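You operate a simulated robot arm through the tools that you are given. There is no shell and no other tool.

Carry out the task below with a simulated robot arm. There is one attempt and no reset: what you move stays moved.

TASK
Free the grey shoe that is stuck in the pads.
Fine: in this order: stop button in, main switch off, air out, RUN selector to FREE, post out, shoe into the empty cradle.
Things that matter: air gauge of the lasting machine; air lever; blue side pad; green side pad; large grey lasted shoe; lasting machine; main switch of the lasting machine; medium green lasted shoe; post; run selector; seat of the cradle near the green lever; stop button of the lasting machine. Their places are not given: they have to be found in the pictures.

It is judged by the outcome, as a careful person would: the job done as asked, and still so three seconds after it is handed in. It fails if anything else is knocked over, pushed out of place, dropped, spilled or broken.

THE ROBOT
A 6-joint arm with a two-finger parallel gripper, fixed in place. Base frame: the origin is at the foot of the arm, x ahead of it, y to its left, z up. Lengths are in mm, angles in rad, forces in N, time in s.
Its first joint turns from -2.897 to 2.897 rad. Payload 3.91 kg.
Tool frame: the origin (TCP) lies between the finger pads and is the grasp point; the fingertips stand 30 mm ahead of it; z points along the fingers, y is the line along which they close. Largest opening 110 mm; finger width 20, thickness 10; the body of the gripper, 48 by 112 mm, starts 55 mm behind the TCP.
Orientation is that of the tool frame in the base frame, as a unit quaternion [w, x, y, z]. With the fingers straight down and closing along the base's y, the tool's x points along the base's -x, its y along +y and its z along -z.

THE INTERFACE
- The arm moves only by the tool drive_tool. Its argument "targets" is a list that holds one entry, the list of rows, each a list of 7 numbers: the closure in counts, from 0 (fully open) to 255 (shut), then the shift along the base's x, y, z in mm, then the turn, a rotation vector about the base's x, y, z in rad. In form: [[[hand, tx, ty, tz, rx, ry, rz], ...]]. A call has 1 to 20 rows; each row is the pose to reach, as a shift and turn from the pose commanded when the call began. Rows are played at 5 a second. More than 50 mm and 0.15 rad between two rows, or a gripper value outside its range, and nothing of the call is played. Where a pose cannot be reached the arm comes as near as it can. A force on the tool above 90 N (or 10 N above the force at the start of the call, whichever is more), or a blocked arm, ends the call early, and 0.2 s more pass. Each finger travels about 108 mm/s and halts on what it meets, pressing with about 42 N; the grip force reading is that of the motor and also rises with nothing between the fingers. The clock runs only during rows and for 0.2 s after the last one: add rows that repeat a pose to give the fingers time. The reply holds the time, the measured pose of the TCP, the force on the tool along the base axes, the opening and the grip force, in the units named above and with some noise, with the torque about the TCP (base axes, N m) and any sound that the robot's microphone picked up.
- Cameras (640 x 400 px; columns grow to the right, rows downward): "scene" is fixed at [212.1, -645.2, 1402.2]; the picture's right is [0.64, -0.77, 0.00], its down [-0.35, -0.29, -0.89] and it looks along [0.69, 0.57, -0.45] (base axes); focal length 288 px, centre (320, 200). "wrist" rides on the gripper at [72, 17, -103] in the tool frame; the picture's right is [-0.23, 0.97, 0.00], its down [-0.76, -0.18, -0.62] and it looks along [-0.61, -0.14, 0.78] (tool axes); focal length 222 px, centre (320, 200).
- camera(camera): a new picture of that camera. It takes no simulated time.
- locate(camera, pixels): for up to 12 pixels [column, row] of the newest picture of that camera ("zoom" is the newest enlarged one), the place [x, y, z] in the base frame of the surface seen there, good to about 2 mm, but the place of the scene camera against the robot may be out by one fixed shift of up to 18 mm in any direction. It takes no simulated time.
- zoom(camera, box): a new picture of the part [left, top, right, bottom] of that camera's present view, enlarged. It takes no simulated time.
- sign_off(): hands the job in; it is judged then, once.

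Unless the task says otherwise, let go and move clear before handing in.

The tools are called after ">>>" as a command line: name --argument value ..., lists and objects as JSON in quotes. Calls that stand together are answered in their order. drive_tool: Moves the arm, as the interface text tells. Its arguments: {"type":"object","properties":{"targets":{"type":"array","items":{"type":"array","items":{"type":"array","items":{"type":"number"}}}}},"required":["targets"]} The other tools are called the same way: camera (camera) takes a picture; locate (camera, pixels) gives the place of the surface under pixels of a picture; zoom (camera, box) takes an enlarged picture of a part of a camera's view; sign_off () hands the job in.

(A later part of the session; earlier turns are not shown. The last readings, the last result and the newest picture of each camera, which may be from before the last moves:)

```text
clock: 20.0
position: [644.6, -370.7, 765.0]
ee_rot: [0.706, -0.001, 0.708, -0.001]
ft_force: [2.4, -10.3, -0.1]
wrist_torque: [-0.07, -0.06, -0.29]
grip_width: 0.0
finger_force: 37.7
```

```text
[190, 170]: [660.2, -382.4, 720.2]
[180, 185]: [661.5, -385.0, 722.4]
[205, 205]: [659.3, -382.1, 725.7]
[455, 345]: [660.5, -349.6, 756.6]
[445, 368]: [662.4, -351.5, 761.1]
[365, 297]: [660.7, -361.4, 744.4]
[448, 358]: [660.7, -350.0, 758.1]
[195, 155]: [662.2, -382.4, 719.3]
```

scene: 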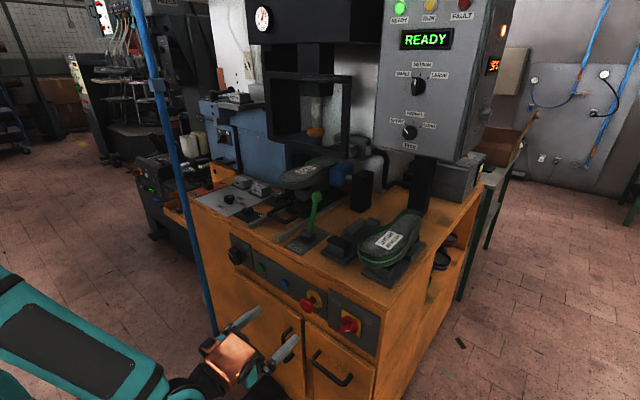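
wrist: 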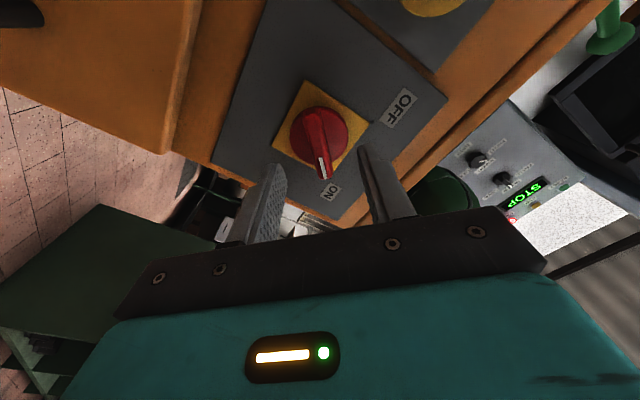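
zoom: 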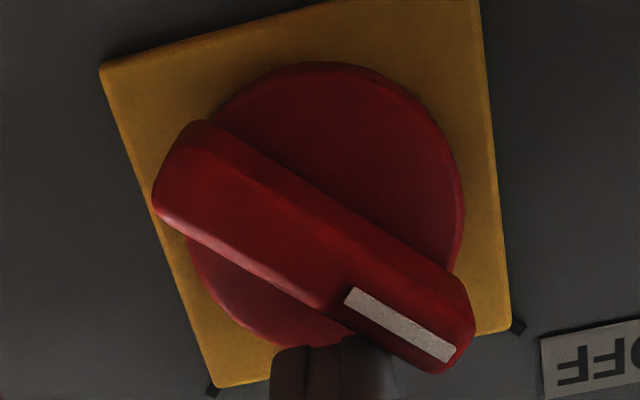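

The bar is now at about 45° and meeting its stop (−10 N). I'll back away from the switch, then check the handle and survey the air-lever area.

>>> drive_tool --targets '[[[255, 0, -6, 0, 0, 0, 0], [255, -20, -6, 0, 0, 0, 0], [255, -40, -6, 10, 0, 0, 0], [255, -40, -6, 50, 0, 0, 0], [255, -60, -6, 90, 0, 0, 0], [255, -90, 0, 130, 0, 0, 0], [255, -90, 0, 130, 0, 0, 0]]]'

>>> zoom --camera "scene" --box '[290, 280, 386, 340]'

>>> camera --camera "scene"

>>> locate --camera "scene" --pixels '[[194, 164], [190, 163], [200, 174], [203, 180], [135, 160], [160, 170], [185, 200], [180, 215], [165, 205], [178, 230], [212, 165], [140, 185]]'

```text
refused: row 6 steps farther than a row can; nothing moved
```

```text
6.67 times, centred on (338, 310) of scene
```

zoom: 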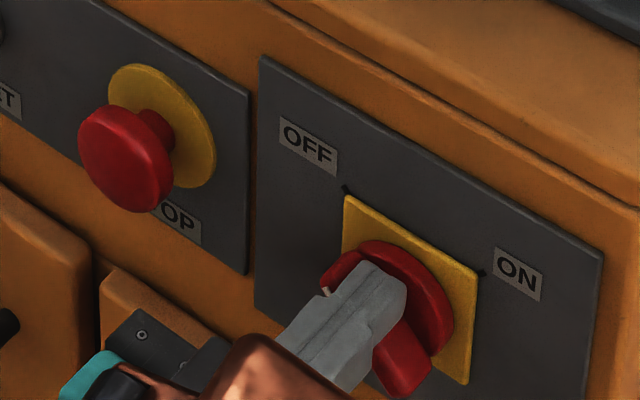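

```text
taken
```

scene: 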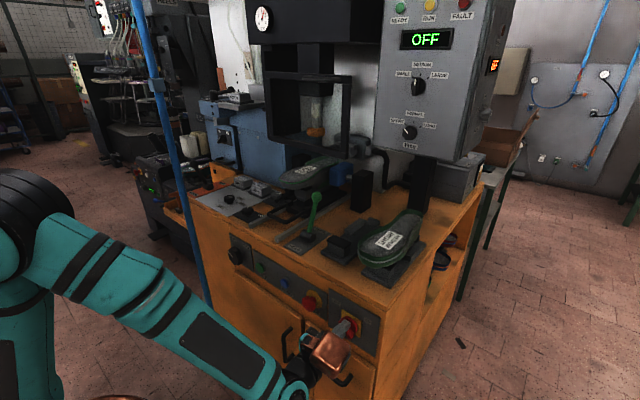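

```text
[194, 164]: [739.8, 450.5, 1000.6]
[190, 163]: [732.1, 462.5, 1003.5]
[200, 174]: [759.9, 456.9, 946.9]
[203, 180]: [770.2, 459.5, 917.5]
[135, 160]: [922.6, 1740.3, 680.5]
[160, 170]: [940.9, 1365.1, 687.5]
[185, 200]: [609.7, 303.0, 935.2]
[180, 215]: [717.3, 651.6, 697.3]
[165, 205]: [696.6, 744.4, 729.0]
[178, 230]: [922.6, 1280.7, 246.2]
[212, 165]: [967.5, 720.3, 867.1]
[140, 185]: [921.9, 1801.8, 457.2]
```

That move was refused for a step over 50 mm, so nothing moved. I'll repeat the retreat with smaller steps.

>>> drive_tool --targets '[[[255, 0, -6, 0, 0, 0, 0], [255, -20, -6, 0, 0, 0, 0], [255, -40, -6, 10, 0, 0, 0], [255, -45, -6, 50, 0, 0, 0], [255, -60, -6, 85, 0, 0, 0], [255, -75, 0, 115, 0, 0, 0], [255, -75, 0, 115, 0, 0, 0]]]'

>>> zoom --camera "scene" --box '[290, 280, 386, 340]'

>>> zoom --camera "scene" --box '[140, 140, 260, 220]'

```text
clock: 21.6
position: [567.2, -369.9, 880.7]
ee_rot: [0.706, 0.0, 0.708, -0.002]
ft_force: [0.0, -0.1, 0.7]
wrist_torque: [-0.02, 0.01, 0.0]
grip_width: 0.0
finger_force: 37.4
```

```text
6.67 times, centred on (338, 310) of scene
```

zoom: 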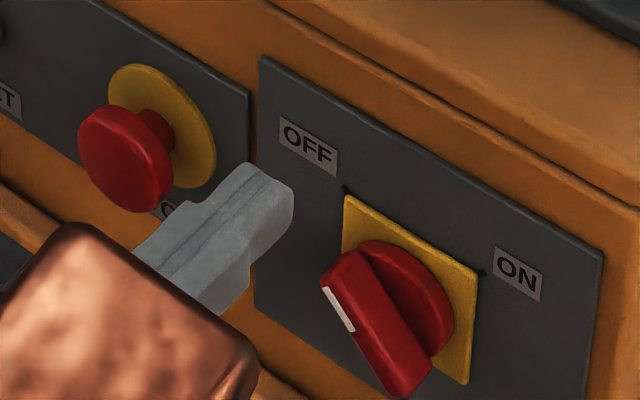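

```text
5.00 times, centred on (200, 180) of scene
```

zoom: 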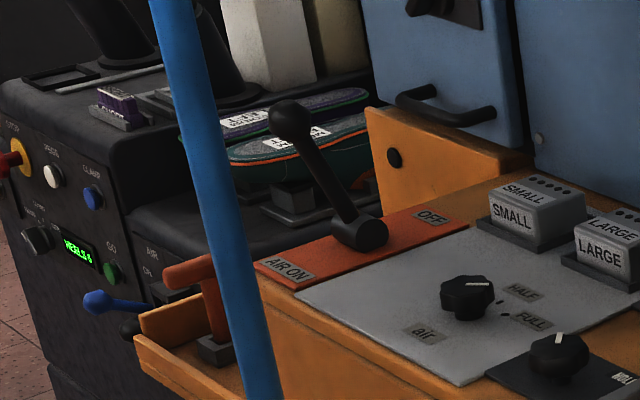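

The main switch now rests on OFF. Next is the air lever: its ball is near (750, 460, 1000), so I'll swing around inside the pole to its far side, keeping the tool level.

>>> drive_tool --targets '[[[255, -5, 30, 30, 0, 0, 0], [255, -7, 60, 60, 0, 0, 0], [255, -7, 95, 90, 0, 0, 0], [255, -7, 135, 110, 0, 0, 0], [255, -5, 180, 120, 0, 0, 0], [255, -2, 227, 124, 0, 0, 0], [255, -2, 275, 124, 0, 0, 0], [255, -2, 323, 124, 0, 0, 0], [255, -2, 371, 124, 0, 0, 0], [255, -2, 419, 124, 0, 0, 0], [255, -7, 466, 124, 0, 0, 0]]]'

>>> camera --camera "scene"

>>> camera --camera "wrist"

```text
clock: 24.0
position: [562.0, -32.1, 1010.6]
ee_rot: [0.706, -0.003, 0.708, 0.001]
ft_force: [0.7, 0.1, -0.8]
wrist_torque: [0.0, 0.02, -0.03]
grip_width: 0.0
finger_force: 37.6
out of reach, approached as far as the arm can: row 9, 10, 11
```

```text
taken
```

scene: 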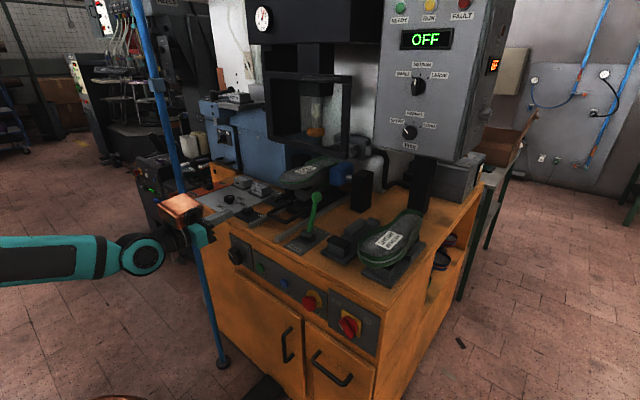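

```text
taken
```

wrist: 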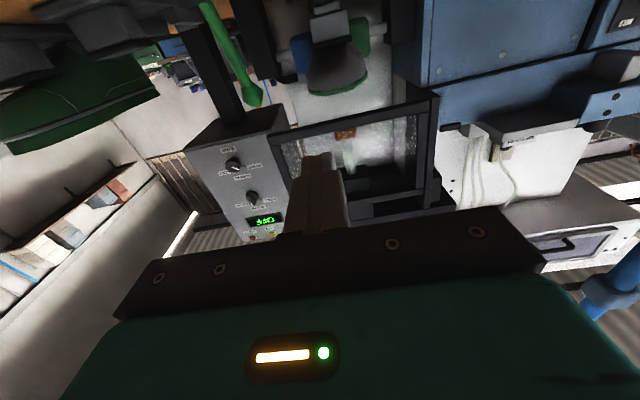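

The level tool got stuck near y≈−32 because the wrist lines up with the forearm there. I'll pitch the tool 41° downward to get away from that alignment, then swing over inside the pole.

>>> drive_tool --targets '[[[255, 0, 0, 0, 0, 0.12, 0], [255, 0, 0, 0, 0, 0.24, 0], [255, 0, 0, 0, 0, 0.36, 0], [255, 0, 0, 0, 0, 0.48, 0], [255, 0, 0, 0, 0, 0.6, 0], [255, 0, 0, 0, 0, 0.72, 0], [255, 0, 45, 0, 0, 0.72, 0], [255, 0, 90, 0, 0, 0.72, 0]]]'

>>> camera --camera "scene"

```text
clock: 25.8
position: [562.5, 58.1, 1009.5]
ee_rot: [0.412, -0.002, 0.911, -0.001]
ft_force: [0.8, 0.3, 0.2]
wrist_torque: [0.0, -0.02, 0.0]
grip_width: 0.0
finger_force: 37.6
out of reach, approached as far as the arm can: row 3, 4
```

```text
taken
```

scene: 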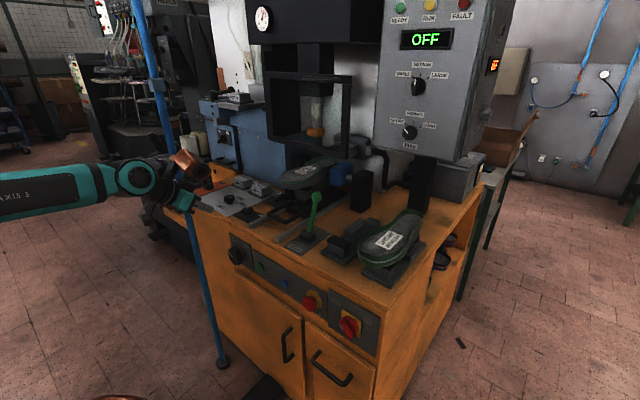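

The tool is pitched down and moving freely now at (562, 58, 1010). I'll continue the swing inside the pole to y≈456.

>>> drive_tool --targets '[[[255, -5, 48, 0, 0, 0, 0], [255, -15, 94, 0, 0, 0, 0], [255, -35, 136, 0, 0, 0, 0], [255, -58, 178, 0, 0, 0, 0], [255, -75, 222, 0, 0, 0, 0], [255, -85, 268, 0, 0, 0, 0], [255, -87, 315, 0, 0, 0, 0], [255, -87, 362, 0, 0, 0, 0], [255, -87, 398, 0, 0, 0, 0], [255, -87, 398, 0, 0, 0, 0]]]'

>>> camera --camera "scene"

>>> camera --camera "wrist"

```text
clock: 28.0
position: [472.9, 454.2, 1009.4]
ee_rot: [0.411, -0.001, 0.911, -0.001]
ft_force: [0.3, 0.4, 0.0]
wrist_torque: [-0.01, 0.02, -0.02]
grip_width: 0.0
finger_force: 37.6
```

```text
taken
```

scene: 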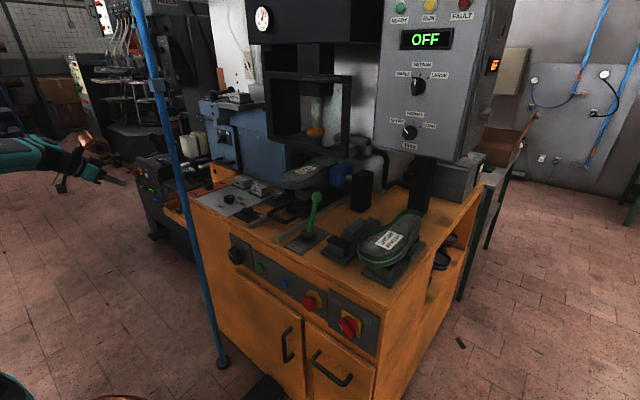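

```text
taken
```

wrist: 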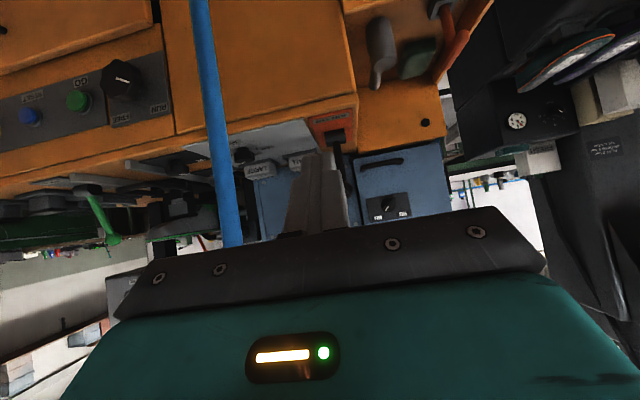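

The arm is now past the pole, which is at (220,130) in the wrist view. The lever is just behind the fingertips, so I'll zoom in to pin it down.

>>> zoom --camera "wrist" --box '[270, 90, 430, 190]'

>>> locate --camera "wrist" --pixels '[[220, 130], [228, 200], [200, 30], [333, 120], [345, 165], [347, 175], [350, 185], [372, 200], [380, 50], [400, 95]]'

```text
4.00 times, centred on (350, 140) of wrist
```

zoom: 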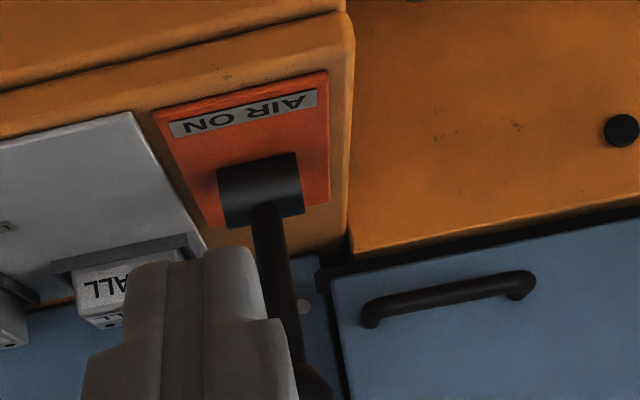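

```text
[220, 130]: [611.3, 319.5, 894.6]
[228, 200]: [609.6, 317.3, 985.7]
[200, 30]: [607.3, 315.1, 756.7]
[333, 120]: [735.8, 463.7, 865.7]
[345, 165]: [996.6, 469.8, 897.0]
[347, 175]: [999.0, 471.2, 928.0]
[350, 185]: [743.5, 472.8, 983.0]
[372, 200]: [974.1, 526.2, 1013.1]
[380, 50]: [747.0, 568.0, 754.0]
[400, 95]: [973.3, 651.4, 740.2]
```

The lever stem is near y≈470, with the ball at about (752, 470, 990). I'll yaw slightly so the wrist stays farther from the pole, and move up close behind the lever.

>>> drive_tool --targets '[[[255, 20, 10, 0, 0, 0, -0.1], [255, 50, 20, 0, 0, 0, -0.2], [255, 90, 22, 0, 0, 0, -0.3], [255, 135, 22, 0, 0, 0, -0.3], [255, 180, 22, 0, 0, 0, -0.3], [255, 210, 22, 0, 0, 0, -0.3], [255, 210, 22, 0, 0, 0, -0.3]]]'

>>> zoom --camera "scene" --box '[80, 100, 260, 220]'

>>> camera --camera "wrist"

```text
clock: 29.6
position: [684.3, 475.9, 1006.9]
ee_rot: [0.407, 0.134, 0.901, -0.062]
ft_force: [0.1, -0.1, 0.1]
wrist_torque: [0.01, 0.0, 0.03]
grip_width: 0.3
finger_force: 38.1
```

```text
3.33 times, centred on (170, 160) of scene
```

zoom: 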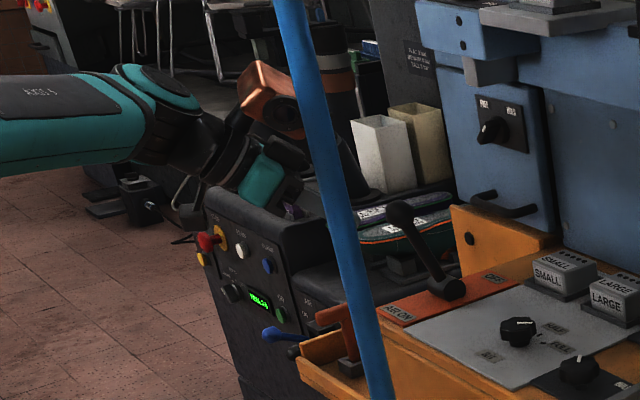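

```text
taken
```

wrist: 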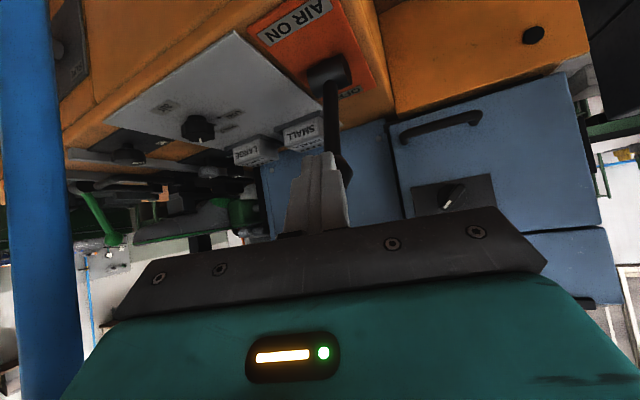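

The lever ball shows just right of the fingertips at (343,175). I'll locate it exactly.

>>> locate --camera "wrist" --pixels '[[345, 172], [348, 180], [338, 145], [333, 120], [330, 105], [328, 75], [345, 165], [350, 172], [40, 200], [75, 200]]'

>>> zoom --camera "wrist" --box '[270, 90, 430, 190]'

```text
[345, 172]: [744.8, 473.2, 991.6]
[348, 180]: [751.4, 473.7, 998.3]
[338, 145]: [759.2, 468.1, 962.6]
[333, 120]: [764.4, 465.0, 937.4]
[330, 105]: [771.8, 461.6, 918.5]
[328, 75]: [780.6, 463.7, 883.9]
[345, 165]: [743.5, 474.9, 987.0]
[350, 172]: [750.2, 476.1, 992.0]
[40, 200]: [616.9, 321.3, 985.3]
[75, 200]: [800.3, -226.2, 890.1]
```

```text
4.00 times, centred on (350, 140) of wrist
```

zoom: 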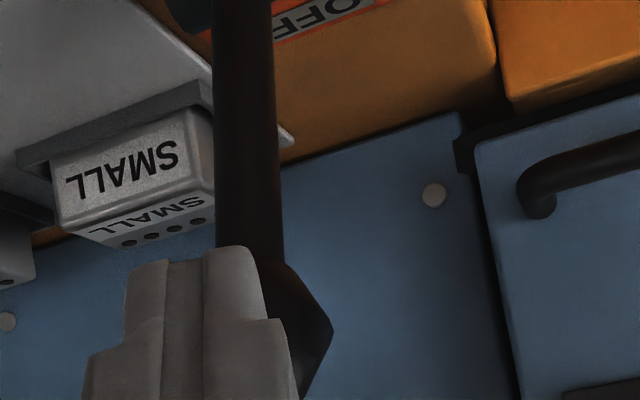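

The stem is at y≈465 and the ball centre near (757, 470, 993), right in front of the fingertip. I'll push it in +x toward OFF in small steps.

>>> drive_tool --targets '[[[255, 20, 0, 0, 0, 0, 0], [255, 32, 0, 0, 0, 0, 0], [255, 42, 0, 0, 0, 0, 0], [255, 52, 0, 0, 0, 0, 0], [255, 62, 0, 0, 0, 0, 0], [255, 72, 0, 0, 0, 0, 0], [255, 80, 0, 0, 0, 0, 0], [255, 88, 0, 0, 0, 0, 0], [255, 94, 0, 0, 0, 0, 0], [255, 94, 0, 0, 0, 0, 0]]]'

>>> zoom --camera "scene" --box '[140, 120, 260, 220]'

>>> camera --camera "wrist"

>>> zoom --camera "scene" --box '[235, 0, 291, 35]'

```text
clock: 31.8
position: [780.6, 477.2, 1007.9]
ee_rot: [0.406, 0.135, 0.902, -0.062]
ft_force: [0.7, -0.6, 0.6]
wrist_torque: [0.02, -0.02, -0.01]
grip_width: 0.1
finger_force: 38.0
```

```text
4.00 times, centred on (200, 170) of scene
```

zoom: 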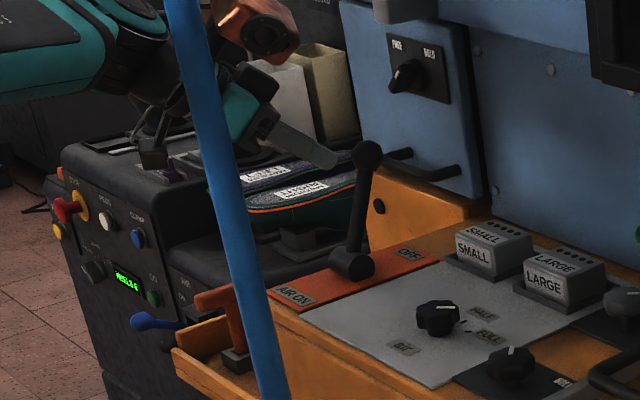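

```text
taken
```

wrist: 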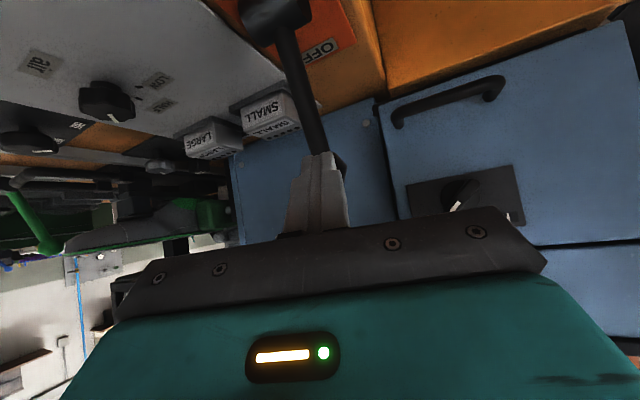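

```text
11.43 times, centred on (263, 18) of scene
```

zoom: 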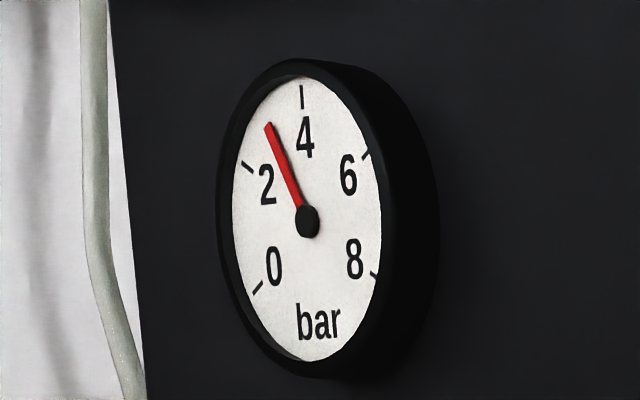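

The gauge is falling, now about 2.8 bar, and the lever has crossed over toward OFF. I'll measure the lever's angle.

>>> locate --camera "wrist" --pixels '[[341, 168], [335, 155], [322, 145], [310, 110], [297, 75], [285, 35], [316, 130], [344, 163]]'

>>> zoom --camera "wrist" --box '[250, 0, 410, 190]'

```text
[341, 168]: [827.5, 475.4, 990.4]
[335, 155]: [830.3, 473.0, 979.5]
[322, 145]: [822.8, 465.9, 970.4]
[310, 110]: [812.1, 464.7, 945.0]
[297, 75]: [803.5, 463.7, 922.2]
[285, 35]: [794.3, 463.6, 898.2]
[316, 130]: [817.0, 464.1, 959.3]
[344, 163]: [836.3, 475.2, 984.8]
```

```text
2.11 times, centred on (330, 95) of wrist
```

zoom: 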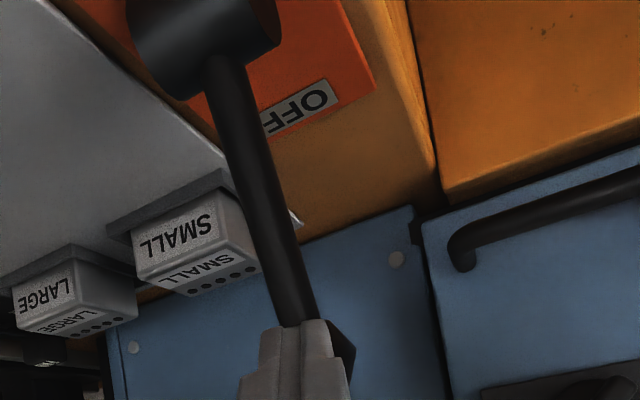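

The lever now leans about 21° toward OFF and the fingers carry no load. I'll retreat and swing back around the pole, letting the air bleed down in the meantime.

>>> drive_tool --targets '[[[255, -40, 0, 0, 0, 0, 0], [255, -85, 0, 0, 0, 0, 0], [255, -130, 0, 0, 0, 0, 0], [255, -175, 0, 0, 0, 0, 0], [255, -220, 0, 0, 0, 0, 0], [255, -265, 0, 0, 0, 0, 0], [255, -305, 0, 0, 0, 0, 0.1], [255, -305, -25, 0, 0, 0, 0.2], [255, -305, -60, 0, 0, 0, 0.3], [255, -305, -60, 0, 0, 0, 0.3]]]'

>>> zoom --camera "scene" --box '[140, 120, 260, 220]'

>>> zoom --camera "scene" --box '[235, 0, 291, 35]'

>>> camera --camera "scene"

```text
clock: 34.0
position: [473.9, 415.9, 1009.4]
ee_rot: [0.411, -0.001, 0.912, -0.002]
ft_force: [0.6, -0.1, 0.0]
wrist_torque: [-0.03, -0.03, -0.01]
grip_width: 0.1
finger_force: 38.1
```

```text
4.00 times, centred on (200, 170) of scene
```

zoom: 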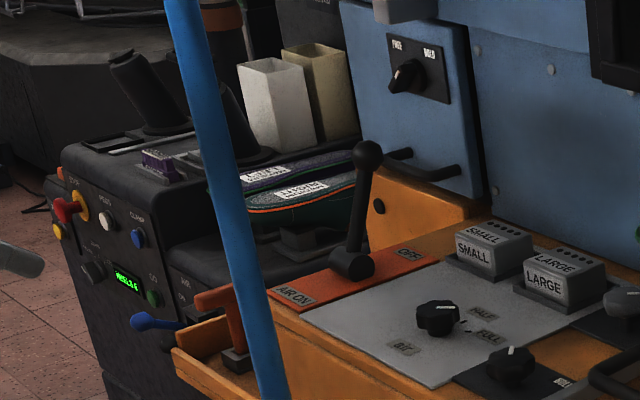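

```text
11.43 times, centred on (263, 18) of scene
```

zoom: 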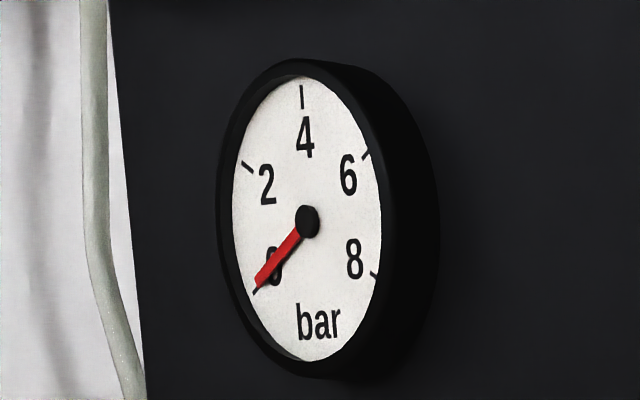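

```text
taken
```

scene: 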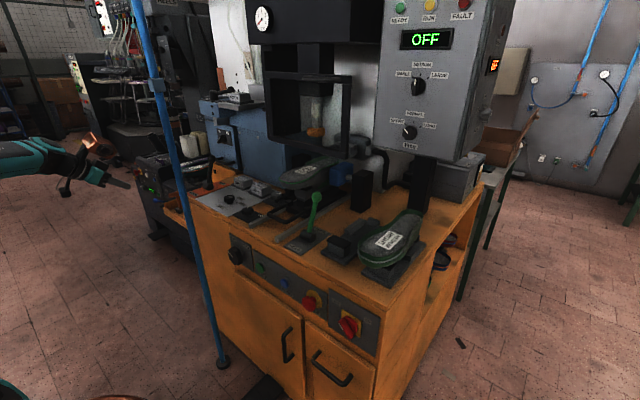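

The gauge reads 0 and the lever stays at OFF. I'll swing back around the pole and down in front of the RUN selector.

>>> drive_tool --targets '[[[255, 0, -45, 0, 0, 0, 0], [255, 3, -92, 0, 0, 0, 0], [255, 13, -137, 0, 0, 0, 0], [255, 30, -180, 0, 0, 0, 0], [255, 53, -222, 0, 0, 0, 0], [255, 73, -264, 0, 0, 0, 0], [255, 80, -310, 0, 0, 0, 0], [200, 80, -320, -45, 0, 0, 0], [150, 80, -320, -90, 0, 0, 0], [80, 80, -320, -130, 0, 0, 0], [80, 80, -320, -130, 0, 0, 0]]]'

>>> camera --camera "wrist"

>>> camera --camera "scene"

```text
clock: 36.4
position: [555.4, 98.7, 877.5]
ee_rot: [0.412, -0.002, 0.911, -0.001]
ft_force: [-0.2, -0.3, 0.3]
wrist_torque: [-0.01, 0.03, 0.0]
grip_width: 75.7
finger_force: 0.0
```

```text
taken
```

wrist: 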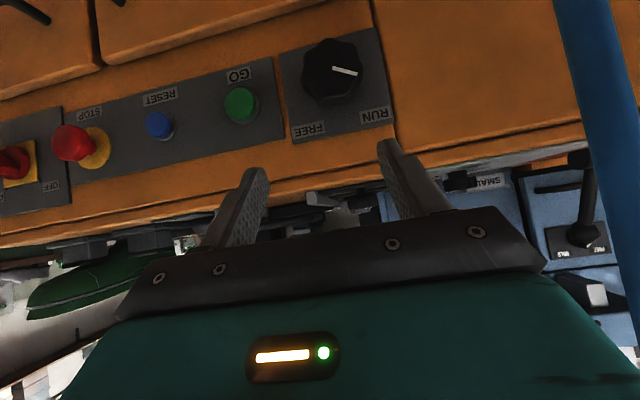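

```text
taken
```

scene: 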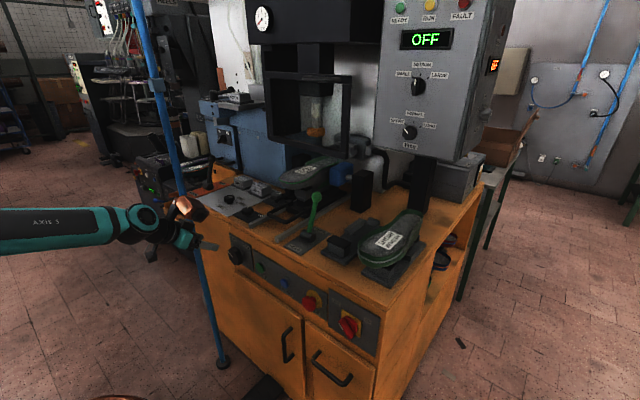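

The RUN selector knob shows at (332,70) in the wrist view with its mark toward RUN. I'll zoom and locate it.

>>> zoom --camera "wrist" --box '[270, 20, 400, 150]'

>>> locate --camera "wrist" --pixels '[[332, 70], [345, 71], [305, 70], [361, 70], [330, 42], [335, 93], [310, 130], [375, 115], [290, 90], [365, 45], [240, 105], [320, 88]]'

```text
3.08 times, centred on (335, 85) of wrist
```

zoom: 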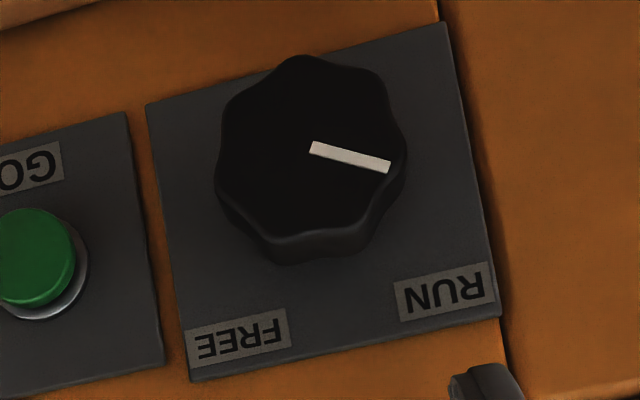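

```text
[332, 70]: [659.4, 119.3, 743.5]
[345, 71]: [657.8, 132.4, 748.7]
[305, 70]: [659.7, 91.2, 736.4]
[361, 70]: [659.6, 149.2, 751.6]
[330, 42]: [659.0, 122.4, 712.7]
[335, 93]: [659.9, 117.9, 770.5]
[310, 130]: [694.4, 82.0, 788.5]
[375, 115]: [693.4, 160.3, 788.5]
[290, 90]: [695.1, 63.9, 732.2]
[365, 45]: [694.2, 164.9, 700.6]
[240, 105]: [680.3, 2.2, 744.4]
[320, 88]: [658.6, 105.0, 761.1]
```

>>> locate --camera "zoom" --pixels '[[315, 149], [385, 165], [350, 157], [300, 60], [218, 180], [402, 150], [290, 240], [375, 75], [255, 80], [340, 235], [300, 262], [225, 215]]'

```text
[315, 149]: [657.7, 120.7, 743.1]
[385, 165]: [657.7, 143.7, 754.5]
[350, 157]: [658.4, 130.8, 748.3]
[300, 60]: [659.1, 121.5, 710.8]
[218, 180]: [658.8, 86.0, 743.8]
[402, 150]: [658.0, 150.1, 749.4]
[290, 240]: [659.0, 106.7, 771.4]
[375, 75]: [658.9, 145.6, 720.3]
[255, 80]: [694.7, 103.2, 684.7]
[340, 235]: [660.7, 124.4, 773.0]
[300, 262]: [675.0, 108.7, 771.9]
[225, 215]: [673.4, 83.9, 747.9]
```

The knob is centred at about (658, 119, 742), roughly 63 mm across, with its mark about 62° left of vertical at RUN. I'll tilt the tool about the knob's axis to θ=−1.0 with fingers open wide and stop at a pre-grasp point.

>>> drive_tool --targets '[[[60, 0, 8, -14, -0.125, 0, 0], [40, 5, 16, -28, -0.25, 0, 0], [35, 10, 24, -42, -0.375, 0, 0], [35, 15, 32, -56, -0.5, 0, 0], [35, 20, 40, -70, -0.625, 0, 0], [35, 28, 48, -84, -0.75, 0, 0], [35, 36, 54, -97, -0.875, 0, 0], [35, 45, 60.5, -109.7, -1.0, 0, 0], [35, 45, 60.5, -109.7, -1.0, 0, 0]]]'

>>> camera --camera "wrist"

>>> zoom --camera "scene" --box '[130, 170, 330, 310]'

```text
clock: 38.4
position: [600.6, 157.5, 768.1]
ee_rot: [0.361, -0.198, 0.799, -0.438]
ft_force: [0.1, -0.1, 0.1]
wrist_torque: [0.02, 0.0, 0.0]
grip_width: 95.0
finger_force: 0.0
```

```text
taken
```

wrist: 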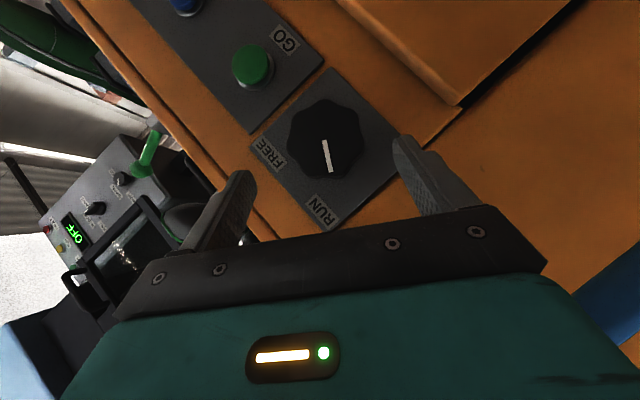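

```text
2.86 times, centred on (230, 240) of scene
```

zoom: 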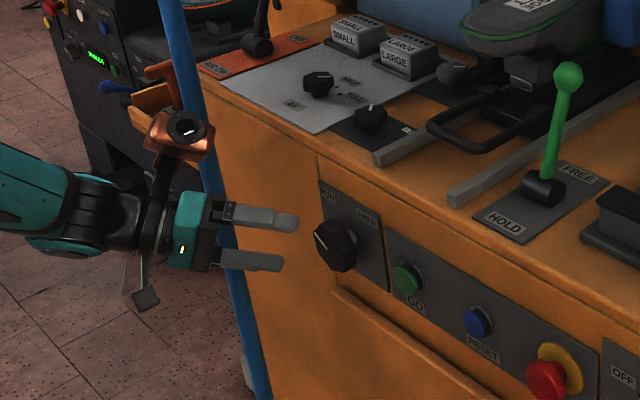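

The pre-grasp pose is clear and the knob at (323,140) sits between the open fingers. I'll move in along the tool axis and check.

>>> drive_tool --targets '[[[35, 18, -11, -7.5, 0, 0, 0], [35, 36, -22, -15, 0, 0, 0], [35, 52.4, -31.8, -21.8, 0, 0, 0], [35, 52.4, -31.8, -21.8, 0, 0, 0]]]'

>>> camera --camera "wrist"

>>> zoom --camera "scene" --box '[180, 190, 300, 290]'

```text
clock: 39.4
position: [652.9, 124.2, 746.8]
ee_rot: [0.36, -0.199, 0.8, -0.438]
ft_force: [0.2, -0.2, 0.4]
wrist_torque: [0.01, -0.02, -0.02]
grip_width: 94.7
finger_force: 0.0
```

```text
taken
```

wrist: 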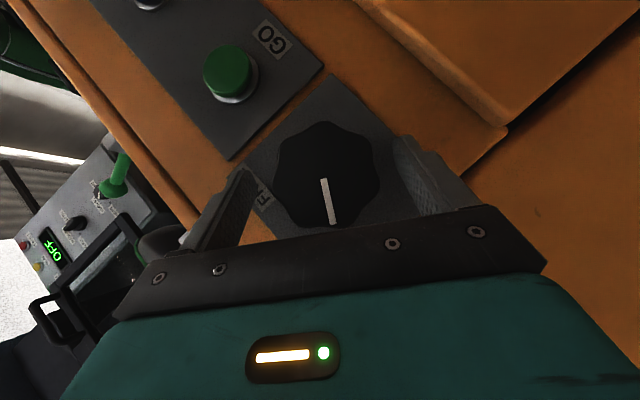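

```text
4.00 times, centred on (240, 240) of scene
```

zoom: 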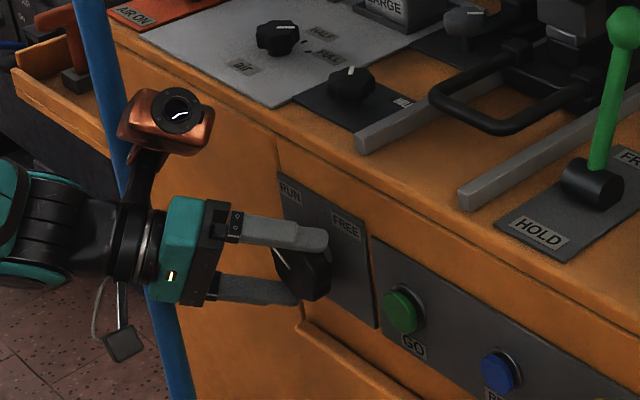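

The knob is centred between the fingers. I'll close on it.

>>> drive_tool --targets '[[[255, 0, 0, 0, 0, 0, 0], [255, 0, 0, 0, 0, 0, 0], [255, 0, 0, 0, 0, 0, 0]]]'

>>> zoom --camera "wrist" --box '[220, 70, 440, 230]'

```text
clock: 40.2
position: [653.5, 125.1, 744.3]
ee_rot: [0.36, -0.2, 0.799, -0.437]
ft_force: [1.4, 13.0, -33.5]
wrist_torque: [0.3, 0.23, 0.5]
grip_width: 65.6
finger_force: 45.0
```

```text
2.50 times, centred on (330, 150) of wrist
```

zoom: 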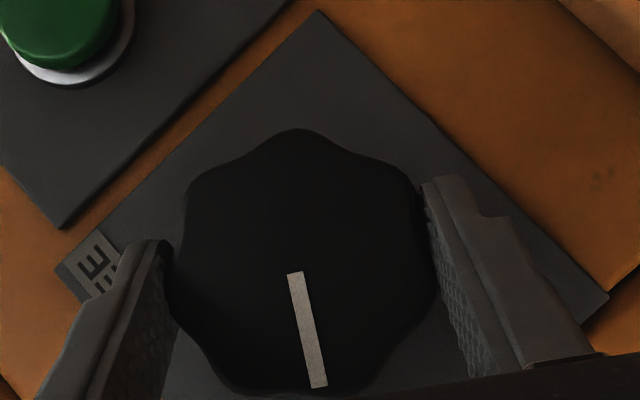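

The knob is held at 65.6 mm, with a side load showing its centre is about 2 mm off. I'll relieve that and turn the knob about its axis by +88°, then check.

>>> drive_tool --targets '[[[255, 0, 1.0, -2.2, 0, 0, 0], [255, 0, 0.3, -1.3, 0.14, 0, 0], [255, 0, -0.5, -0.5, 0.28, 0, 0], [255, 0, -1.35, 0.2, 0.42, 0, 0], [255, 0, -2.3, 0.7, 0.56, 0, 0], [255, 0, -3.4, 1.1, 0.7, 0, 0], [255, 0, -4.5, 1.4, 0.84, 0, 0], [255, 0, -5.6, 1.5, 0.98, 0, 0], [255, 0, -6.7, 1.4, 1.12, 0, 0], [255, 0, -7.8, 1.2, 1.26, 0, 0], [255, 0, -8.85, 0.85, 1.4, 0, 0], [255, 0, -9.85, 0.35, 1.54, 0, 0], [255, 0, -9.85, 0.35, 1.54, 0, 0]]]'

>>> camera --camera "wrist"

>>> zoom --camera "scene" --box '[180, 190, 300, 290]'

```text
clock: 43.0
position: [631.8, 128.4, 729.7]
ee_rot: [0.379, -0.024, 0.903, 0.201]
ft_force: [-75.5, 26.6, -31.1]
wrist_torque: [0.28, 1.75, 0.71]
grip_width: 0.1
finger_force: 38.1
out of reach, approached as far as the arm can: row 10, 11, 12
```

```text
taken
```

wrist: 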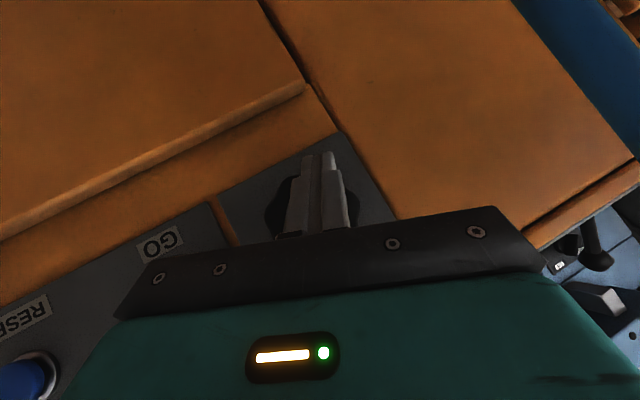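

```text
4.00 times, centred on (240, 240) of scene
```

zoom: 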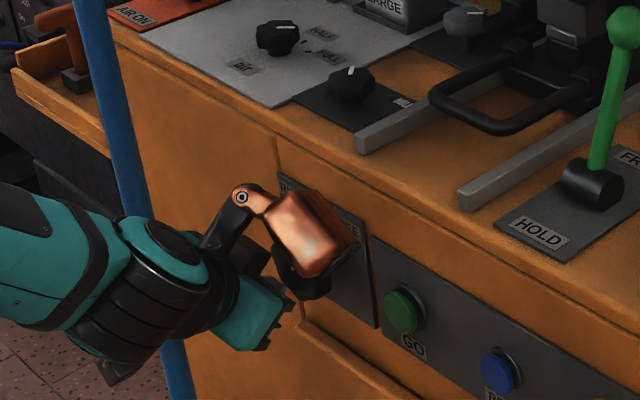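

The fingers slipped off the knob when the arm hit a limit, and they now press on it with about 75 N. I'll back straight off and check the knob.

>>> drive_tool --targets '[[[255, -15, 0, 0, 0, 0, 0], [255, -40, 0, 10, 0, 0, 0], [255, -55, 0, 30, 0, 0, 0], [255, -55, 0, 30, 0, 0, 0]]]'

>>> camera --camera "wrist"

>>> zoom --camera "scene" --box '[180, 190, 300, 290]'

```text
clock: 43.2
position: [631.9, 121.1, 728.2]
ee_rot: [0.382, 0.01, 0.9, 0.211]
ft_force: [-55.1, 12.0, 1.2]
wrist_torque: [-0.15, 0.78, 0.55]
grip_width: 0.1
finger_force: 37.9
stopped in row 1: the force on the tool passed its limit at 132 N (the readings are from after the stop); the commanded pose is now the measured one
```

```text
taken
```

wrist: 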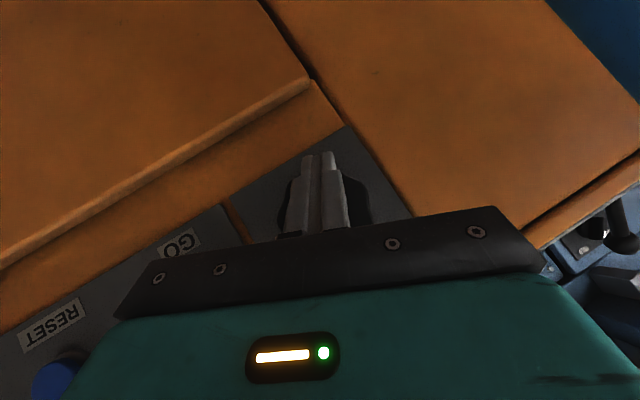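

```text
4.00 times, centred on (240, 240) of scene
```

zoom: 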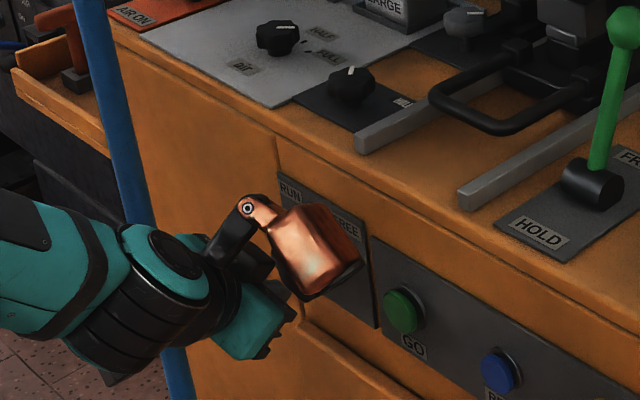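

The fingertips are still pressing the knob face at the bottom edge, and the command now equals the measured pose. I'll pull away along −x again in small steps.

>>> drive_tool --targets '[[[255, -5, 0, 0, 0, 0, 0], [255, -12, 0, 0, 0, 0, 0], [255, -20, 0, 0, 0, 0, 0], [255, -30, 0, 0, 0, 0, 0], [255, -30, 0, 0, 0, 0, 0]]]'

>>> zoom --camera "scene" --box '[180, 190, 300, 290]'

```text
clock: 44.4
position: [605.3, 122.8, 729.1]
ee_rot: [0.382, 0.011, 0.9, 0.211]
ft_force: [-0.6, 0.0, -0.1]
wrist_torque: [-0.02, -0.01, -0.01]
grip_width: 0.0
finger_force: 36.9
```

```text
4.00 times, centred on (240, 240) of scene
```

zoom: 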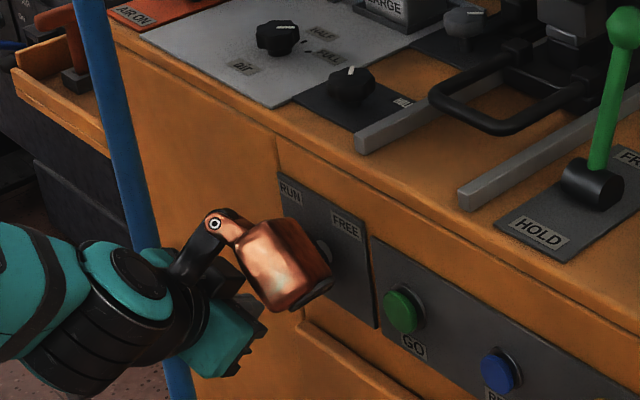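

The arm is free with no force. I'll return the tool to the straight pitched pose and raise it for a view of the knob.

>>> drive_tool --targets '[[[255, -15, 0, 15, -0.1, -0.012, -0.04], [200, -30, -5, 40, -0.2, -0.024, -0.08], [120, -45, -10, 75, -0.3, -0.036, -0.12], [60, -50, -20, 110, -0.397, -0.046, -0.155], [35, -50, -23, 148, -0.397, -0.046, -0.155], [35, -50, -23, 148, -0.397, -0.046, -0.155]]]'

>>> camera --camera "wrist"

>>> zoom --camera "scene" --box '[215, 230, 295, 290]'

```text
clock: 45.8
position: [552.2, 97.4, 877.7]
ee_rot: [0.411, -0.002, 0.912, 0.001]
ft_force: [0.3, 0.2, -0.3]
wrist_torque: [-0.02, 0.0, 0.03]
grip_width: 94.9
finger_force: 0.0
```

```text
taken
```

wrist: 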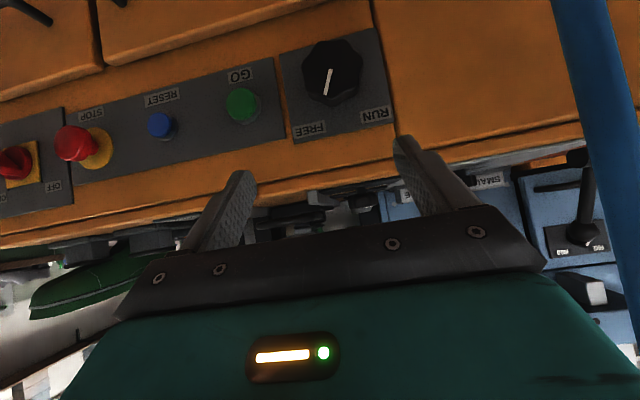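

```text
6.67 times, centred on (255, 260) of scene
```

zoom: 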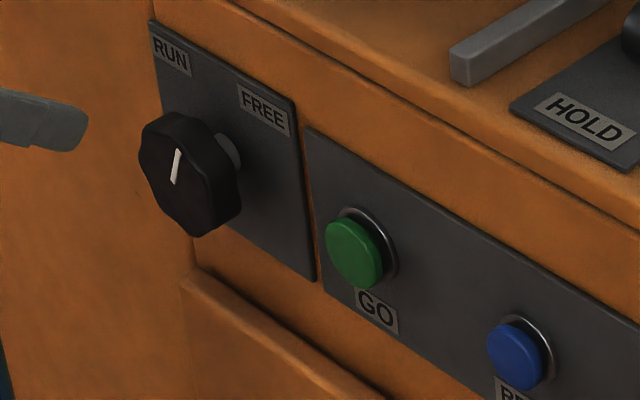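

The knob has turned part way and its mark is now nearly vertical. I'll measure its angle.

>>> zoom --camera "wrist" --box '[270, 20, 400, 150]'

>>> locate --camera "zoom" --pixels '[[320, 150], [295, 220], [215, 160], [402, 150], [300, 62], [300, 235], [310, 182]]'

```text
3.08 times, centred on (335, 85) of wrist
```

zoom: 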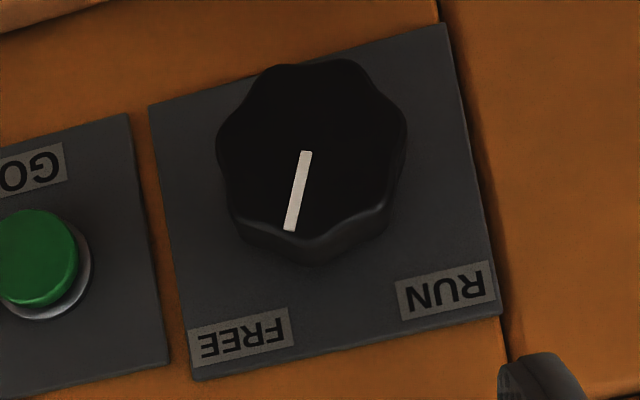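

```text
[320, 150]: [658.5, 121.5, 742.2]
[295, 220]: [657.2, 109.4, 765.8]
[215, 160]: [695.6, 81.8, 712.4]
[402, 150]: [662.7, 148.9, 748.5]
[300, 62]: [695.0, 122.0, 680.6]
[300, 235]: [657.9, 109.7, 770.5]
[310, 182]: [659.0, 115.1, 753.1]
```

The mark is now about 20° right of vertical; RUN was 62° left, so FREE likely needs about 40° more. I'll re-grip at θ=−0.95 for a second stroke, staying below the θ≈+0.15 reach limit.

>>> drive_tool --targets '[[[35, 0, 8, -14, -0.12, 0, 0], [35, 5, 16, -28, -0.24, 0, 0], [35, 10, 24, -42, -0.36, 0, 0], [35, 15, 32, -56, -0.48, 0, 0], [35, 20, 40, -70, -0.6, 0, 0], [35, 28, 48, -84, -0.72, 0, 0], [35, 38, 56, -97, -0.84, 0, 0], [35, 48, 61.5, -109.4, -0.95, 0, 0], [35, 66, 50.5, -117, -0.95, 0, 0], [35, 84, 39.5, -125, -0.95, 0, 0], [35, 100.8, 29.1, -132.5, -0.95, 0, 0], [35, 100.8, 29.1, -132.5, -0.95, 0, 0]]]'

>>> camera --camera "wrist"

```text
clock: 48.4
position: [655.7, 128.1, 745.9]
ee_rot: [0.366, -0.19, 0.811, -0.416]
ft_force: [-0.1, 0.3, -0.1]
wrist_torque: [0.01, -0.01, -0.03]
grip_width: 95.1
finger_force: 0.0
```

```text
taken
```

wrist: 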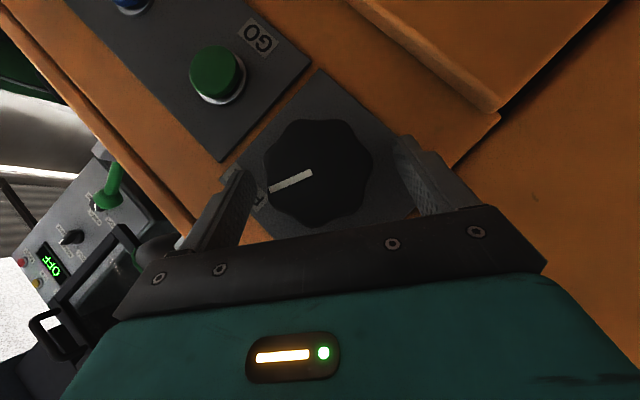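

The knob sits slightly left of centre between the fingers. I'll nudge the tool by about 3 mm and close.

>>> drive_tool --targets '[[[35, -2, -1.7, 2, 0, 0, 0], [35, -2, -1.7, 2, 0, 0, 0], [255, -2, -1.7, 2, 0, 0, 0], [255, -2, -1.7, 2, 0, 0, 0], [255, -2, -1.7, 2, 0, 0, 0]]]'

>>> zoom --camera "wrist" --box '[220, 70, 440, 230]'

```text
clock: 49.6
position: [653.5, 126.6, 746.2]
ee_rot: [0.366, -0.189, 0.811, -0.416]
ft_force: [0.2, 4.6, -12.4]
wrist_torque: [0.14, 0.05, 0.19]
grip_width: 65.7
finger_force: 44.5
```

```text
2.50 times, centred on (330, 150) of wrist
```

zoom: 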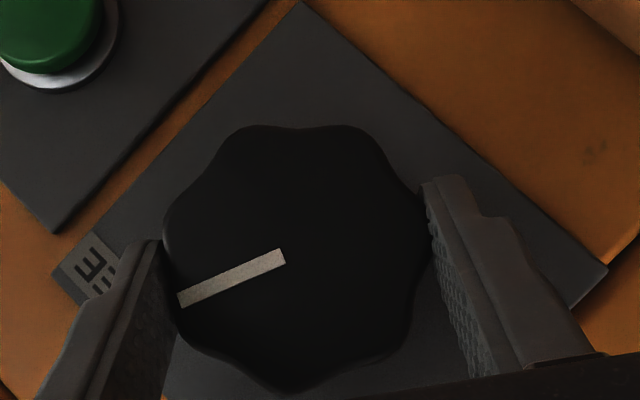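

The grip is good, with only about 12 N of side load. I'll turn +0.42 rad and check the torque.

>>> drive_tool --targets '[[[255, 0, 0.3, -0.6, 0, 0, 0], [255, 0, -0.4, 0.1, 0.14, 0, 0], [255, 0, -1.2, 0.9, 0.28, 0, 0], [255, 0, -2.1, 1.5, 0.42, 0, 0], [255, 0, -2.1, 1.5, 0.42, 0, 0]]]'

>>> zoom --camera "scene" --box '[215, 230, 295, 290]'

>>> zoom --camera "wrist" --box '[220, 70, 440, 230]'

```text
clock: 50.8
position: [652.6, 124.6, 749.7]
ee_rot: [0.398, -0.108, 0.879, -0.238]
ft_force: [2.5, 0.2, 35.9]
wrist_torque: [-0.21, -0.28, 0.14]
grip_width: 65.7
finger_force: 44.7
```

```text
6.67 times, centred on (255, 260) of scene
```

zoom: 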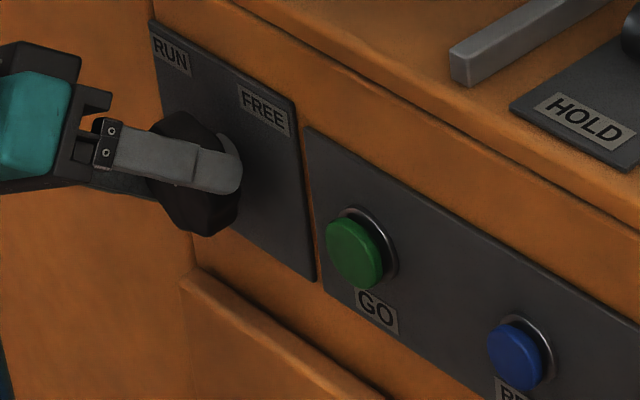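

```text
2.50 times, centred on (330, 150) of wrist
```

zoom: 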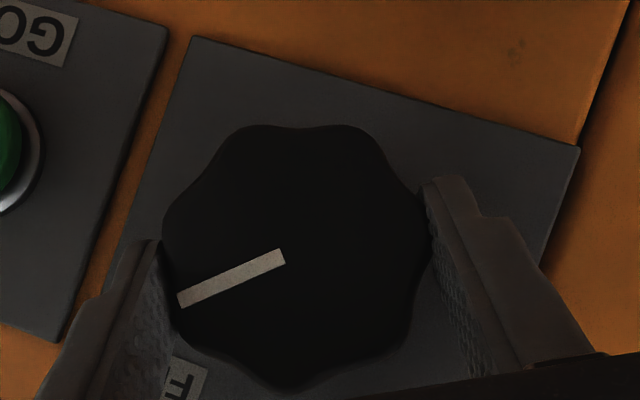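

The knob follows the fingers, with a 36 N upward side load to relieve. I'll lift about 2 mm and turn another 0.28 rad.

>>> drive_tool --targets '[[[255, 0, 0, 2.0, 0, 0, 0], [255, 0, -1.0, 2.6, 0.14, 0, 0], [255, 0, -2.0, 3.0, 0.28, 0, 0], [255, 0, -2.0, 3.0, 0.28, 0, 0]]]'

>>> zoom --camera "wrist" --box '[220, 70, 440, 230]'

```text
clock: 51.8
position: [653.6, 120.7, 751.2]
ee_rot: [0.408, -0.051, 0.904, -0.113]
ft_force: [4.4, -33.1, 15.8]
wrist_torque: [-1.37, -0.02, -0.5]
grip_width: 65.8
finger_force: 45.4
```

```text
2.50 times, centred on (330, 150) of wrist
```

zoom: 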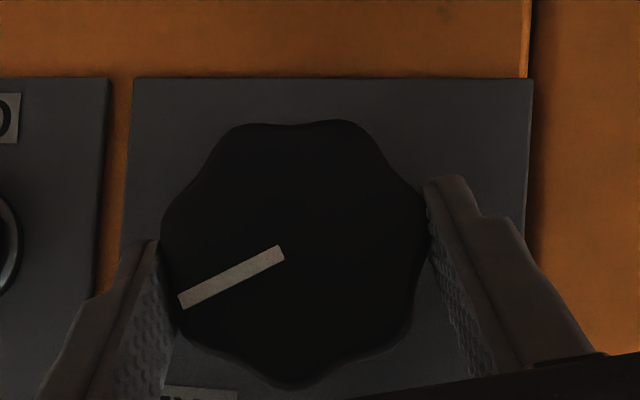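

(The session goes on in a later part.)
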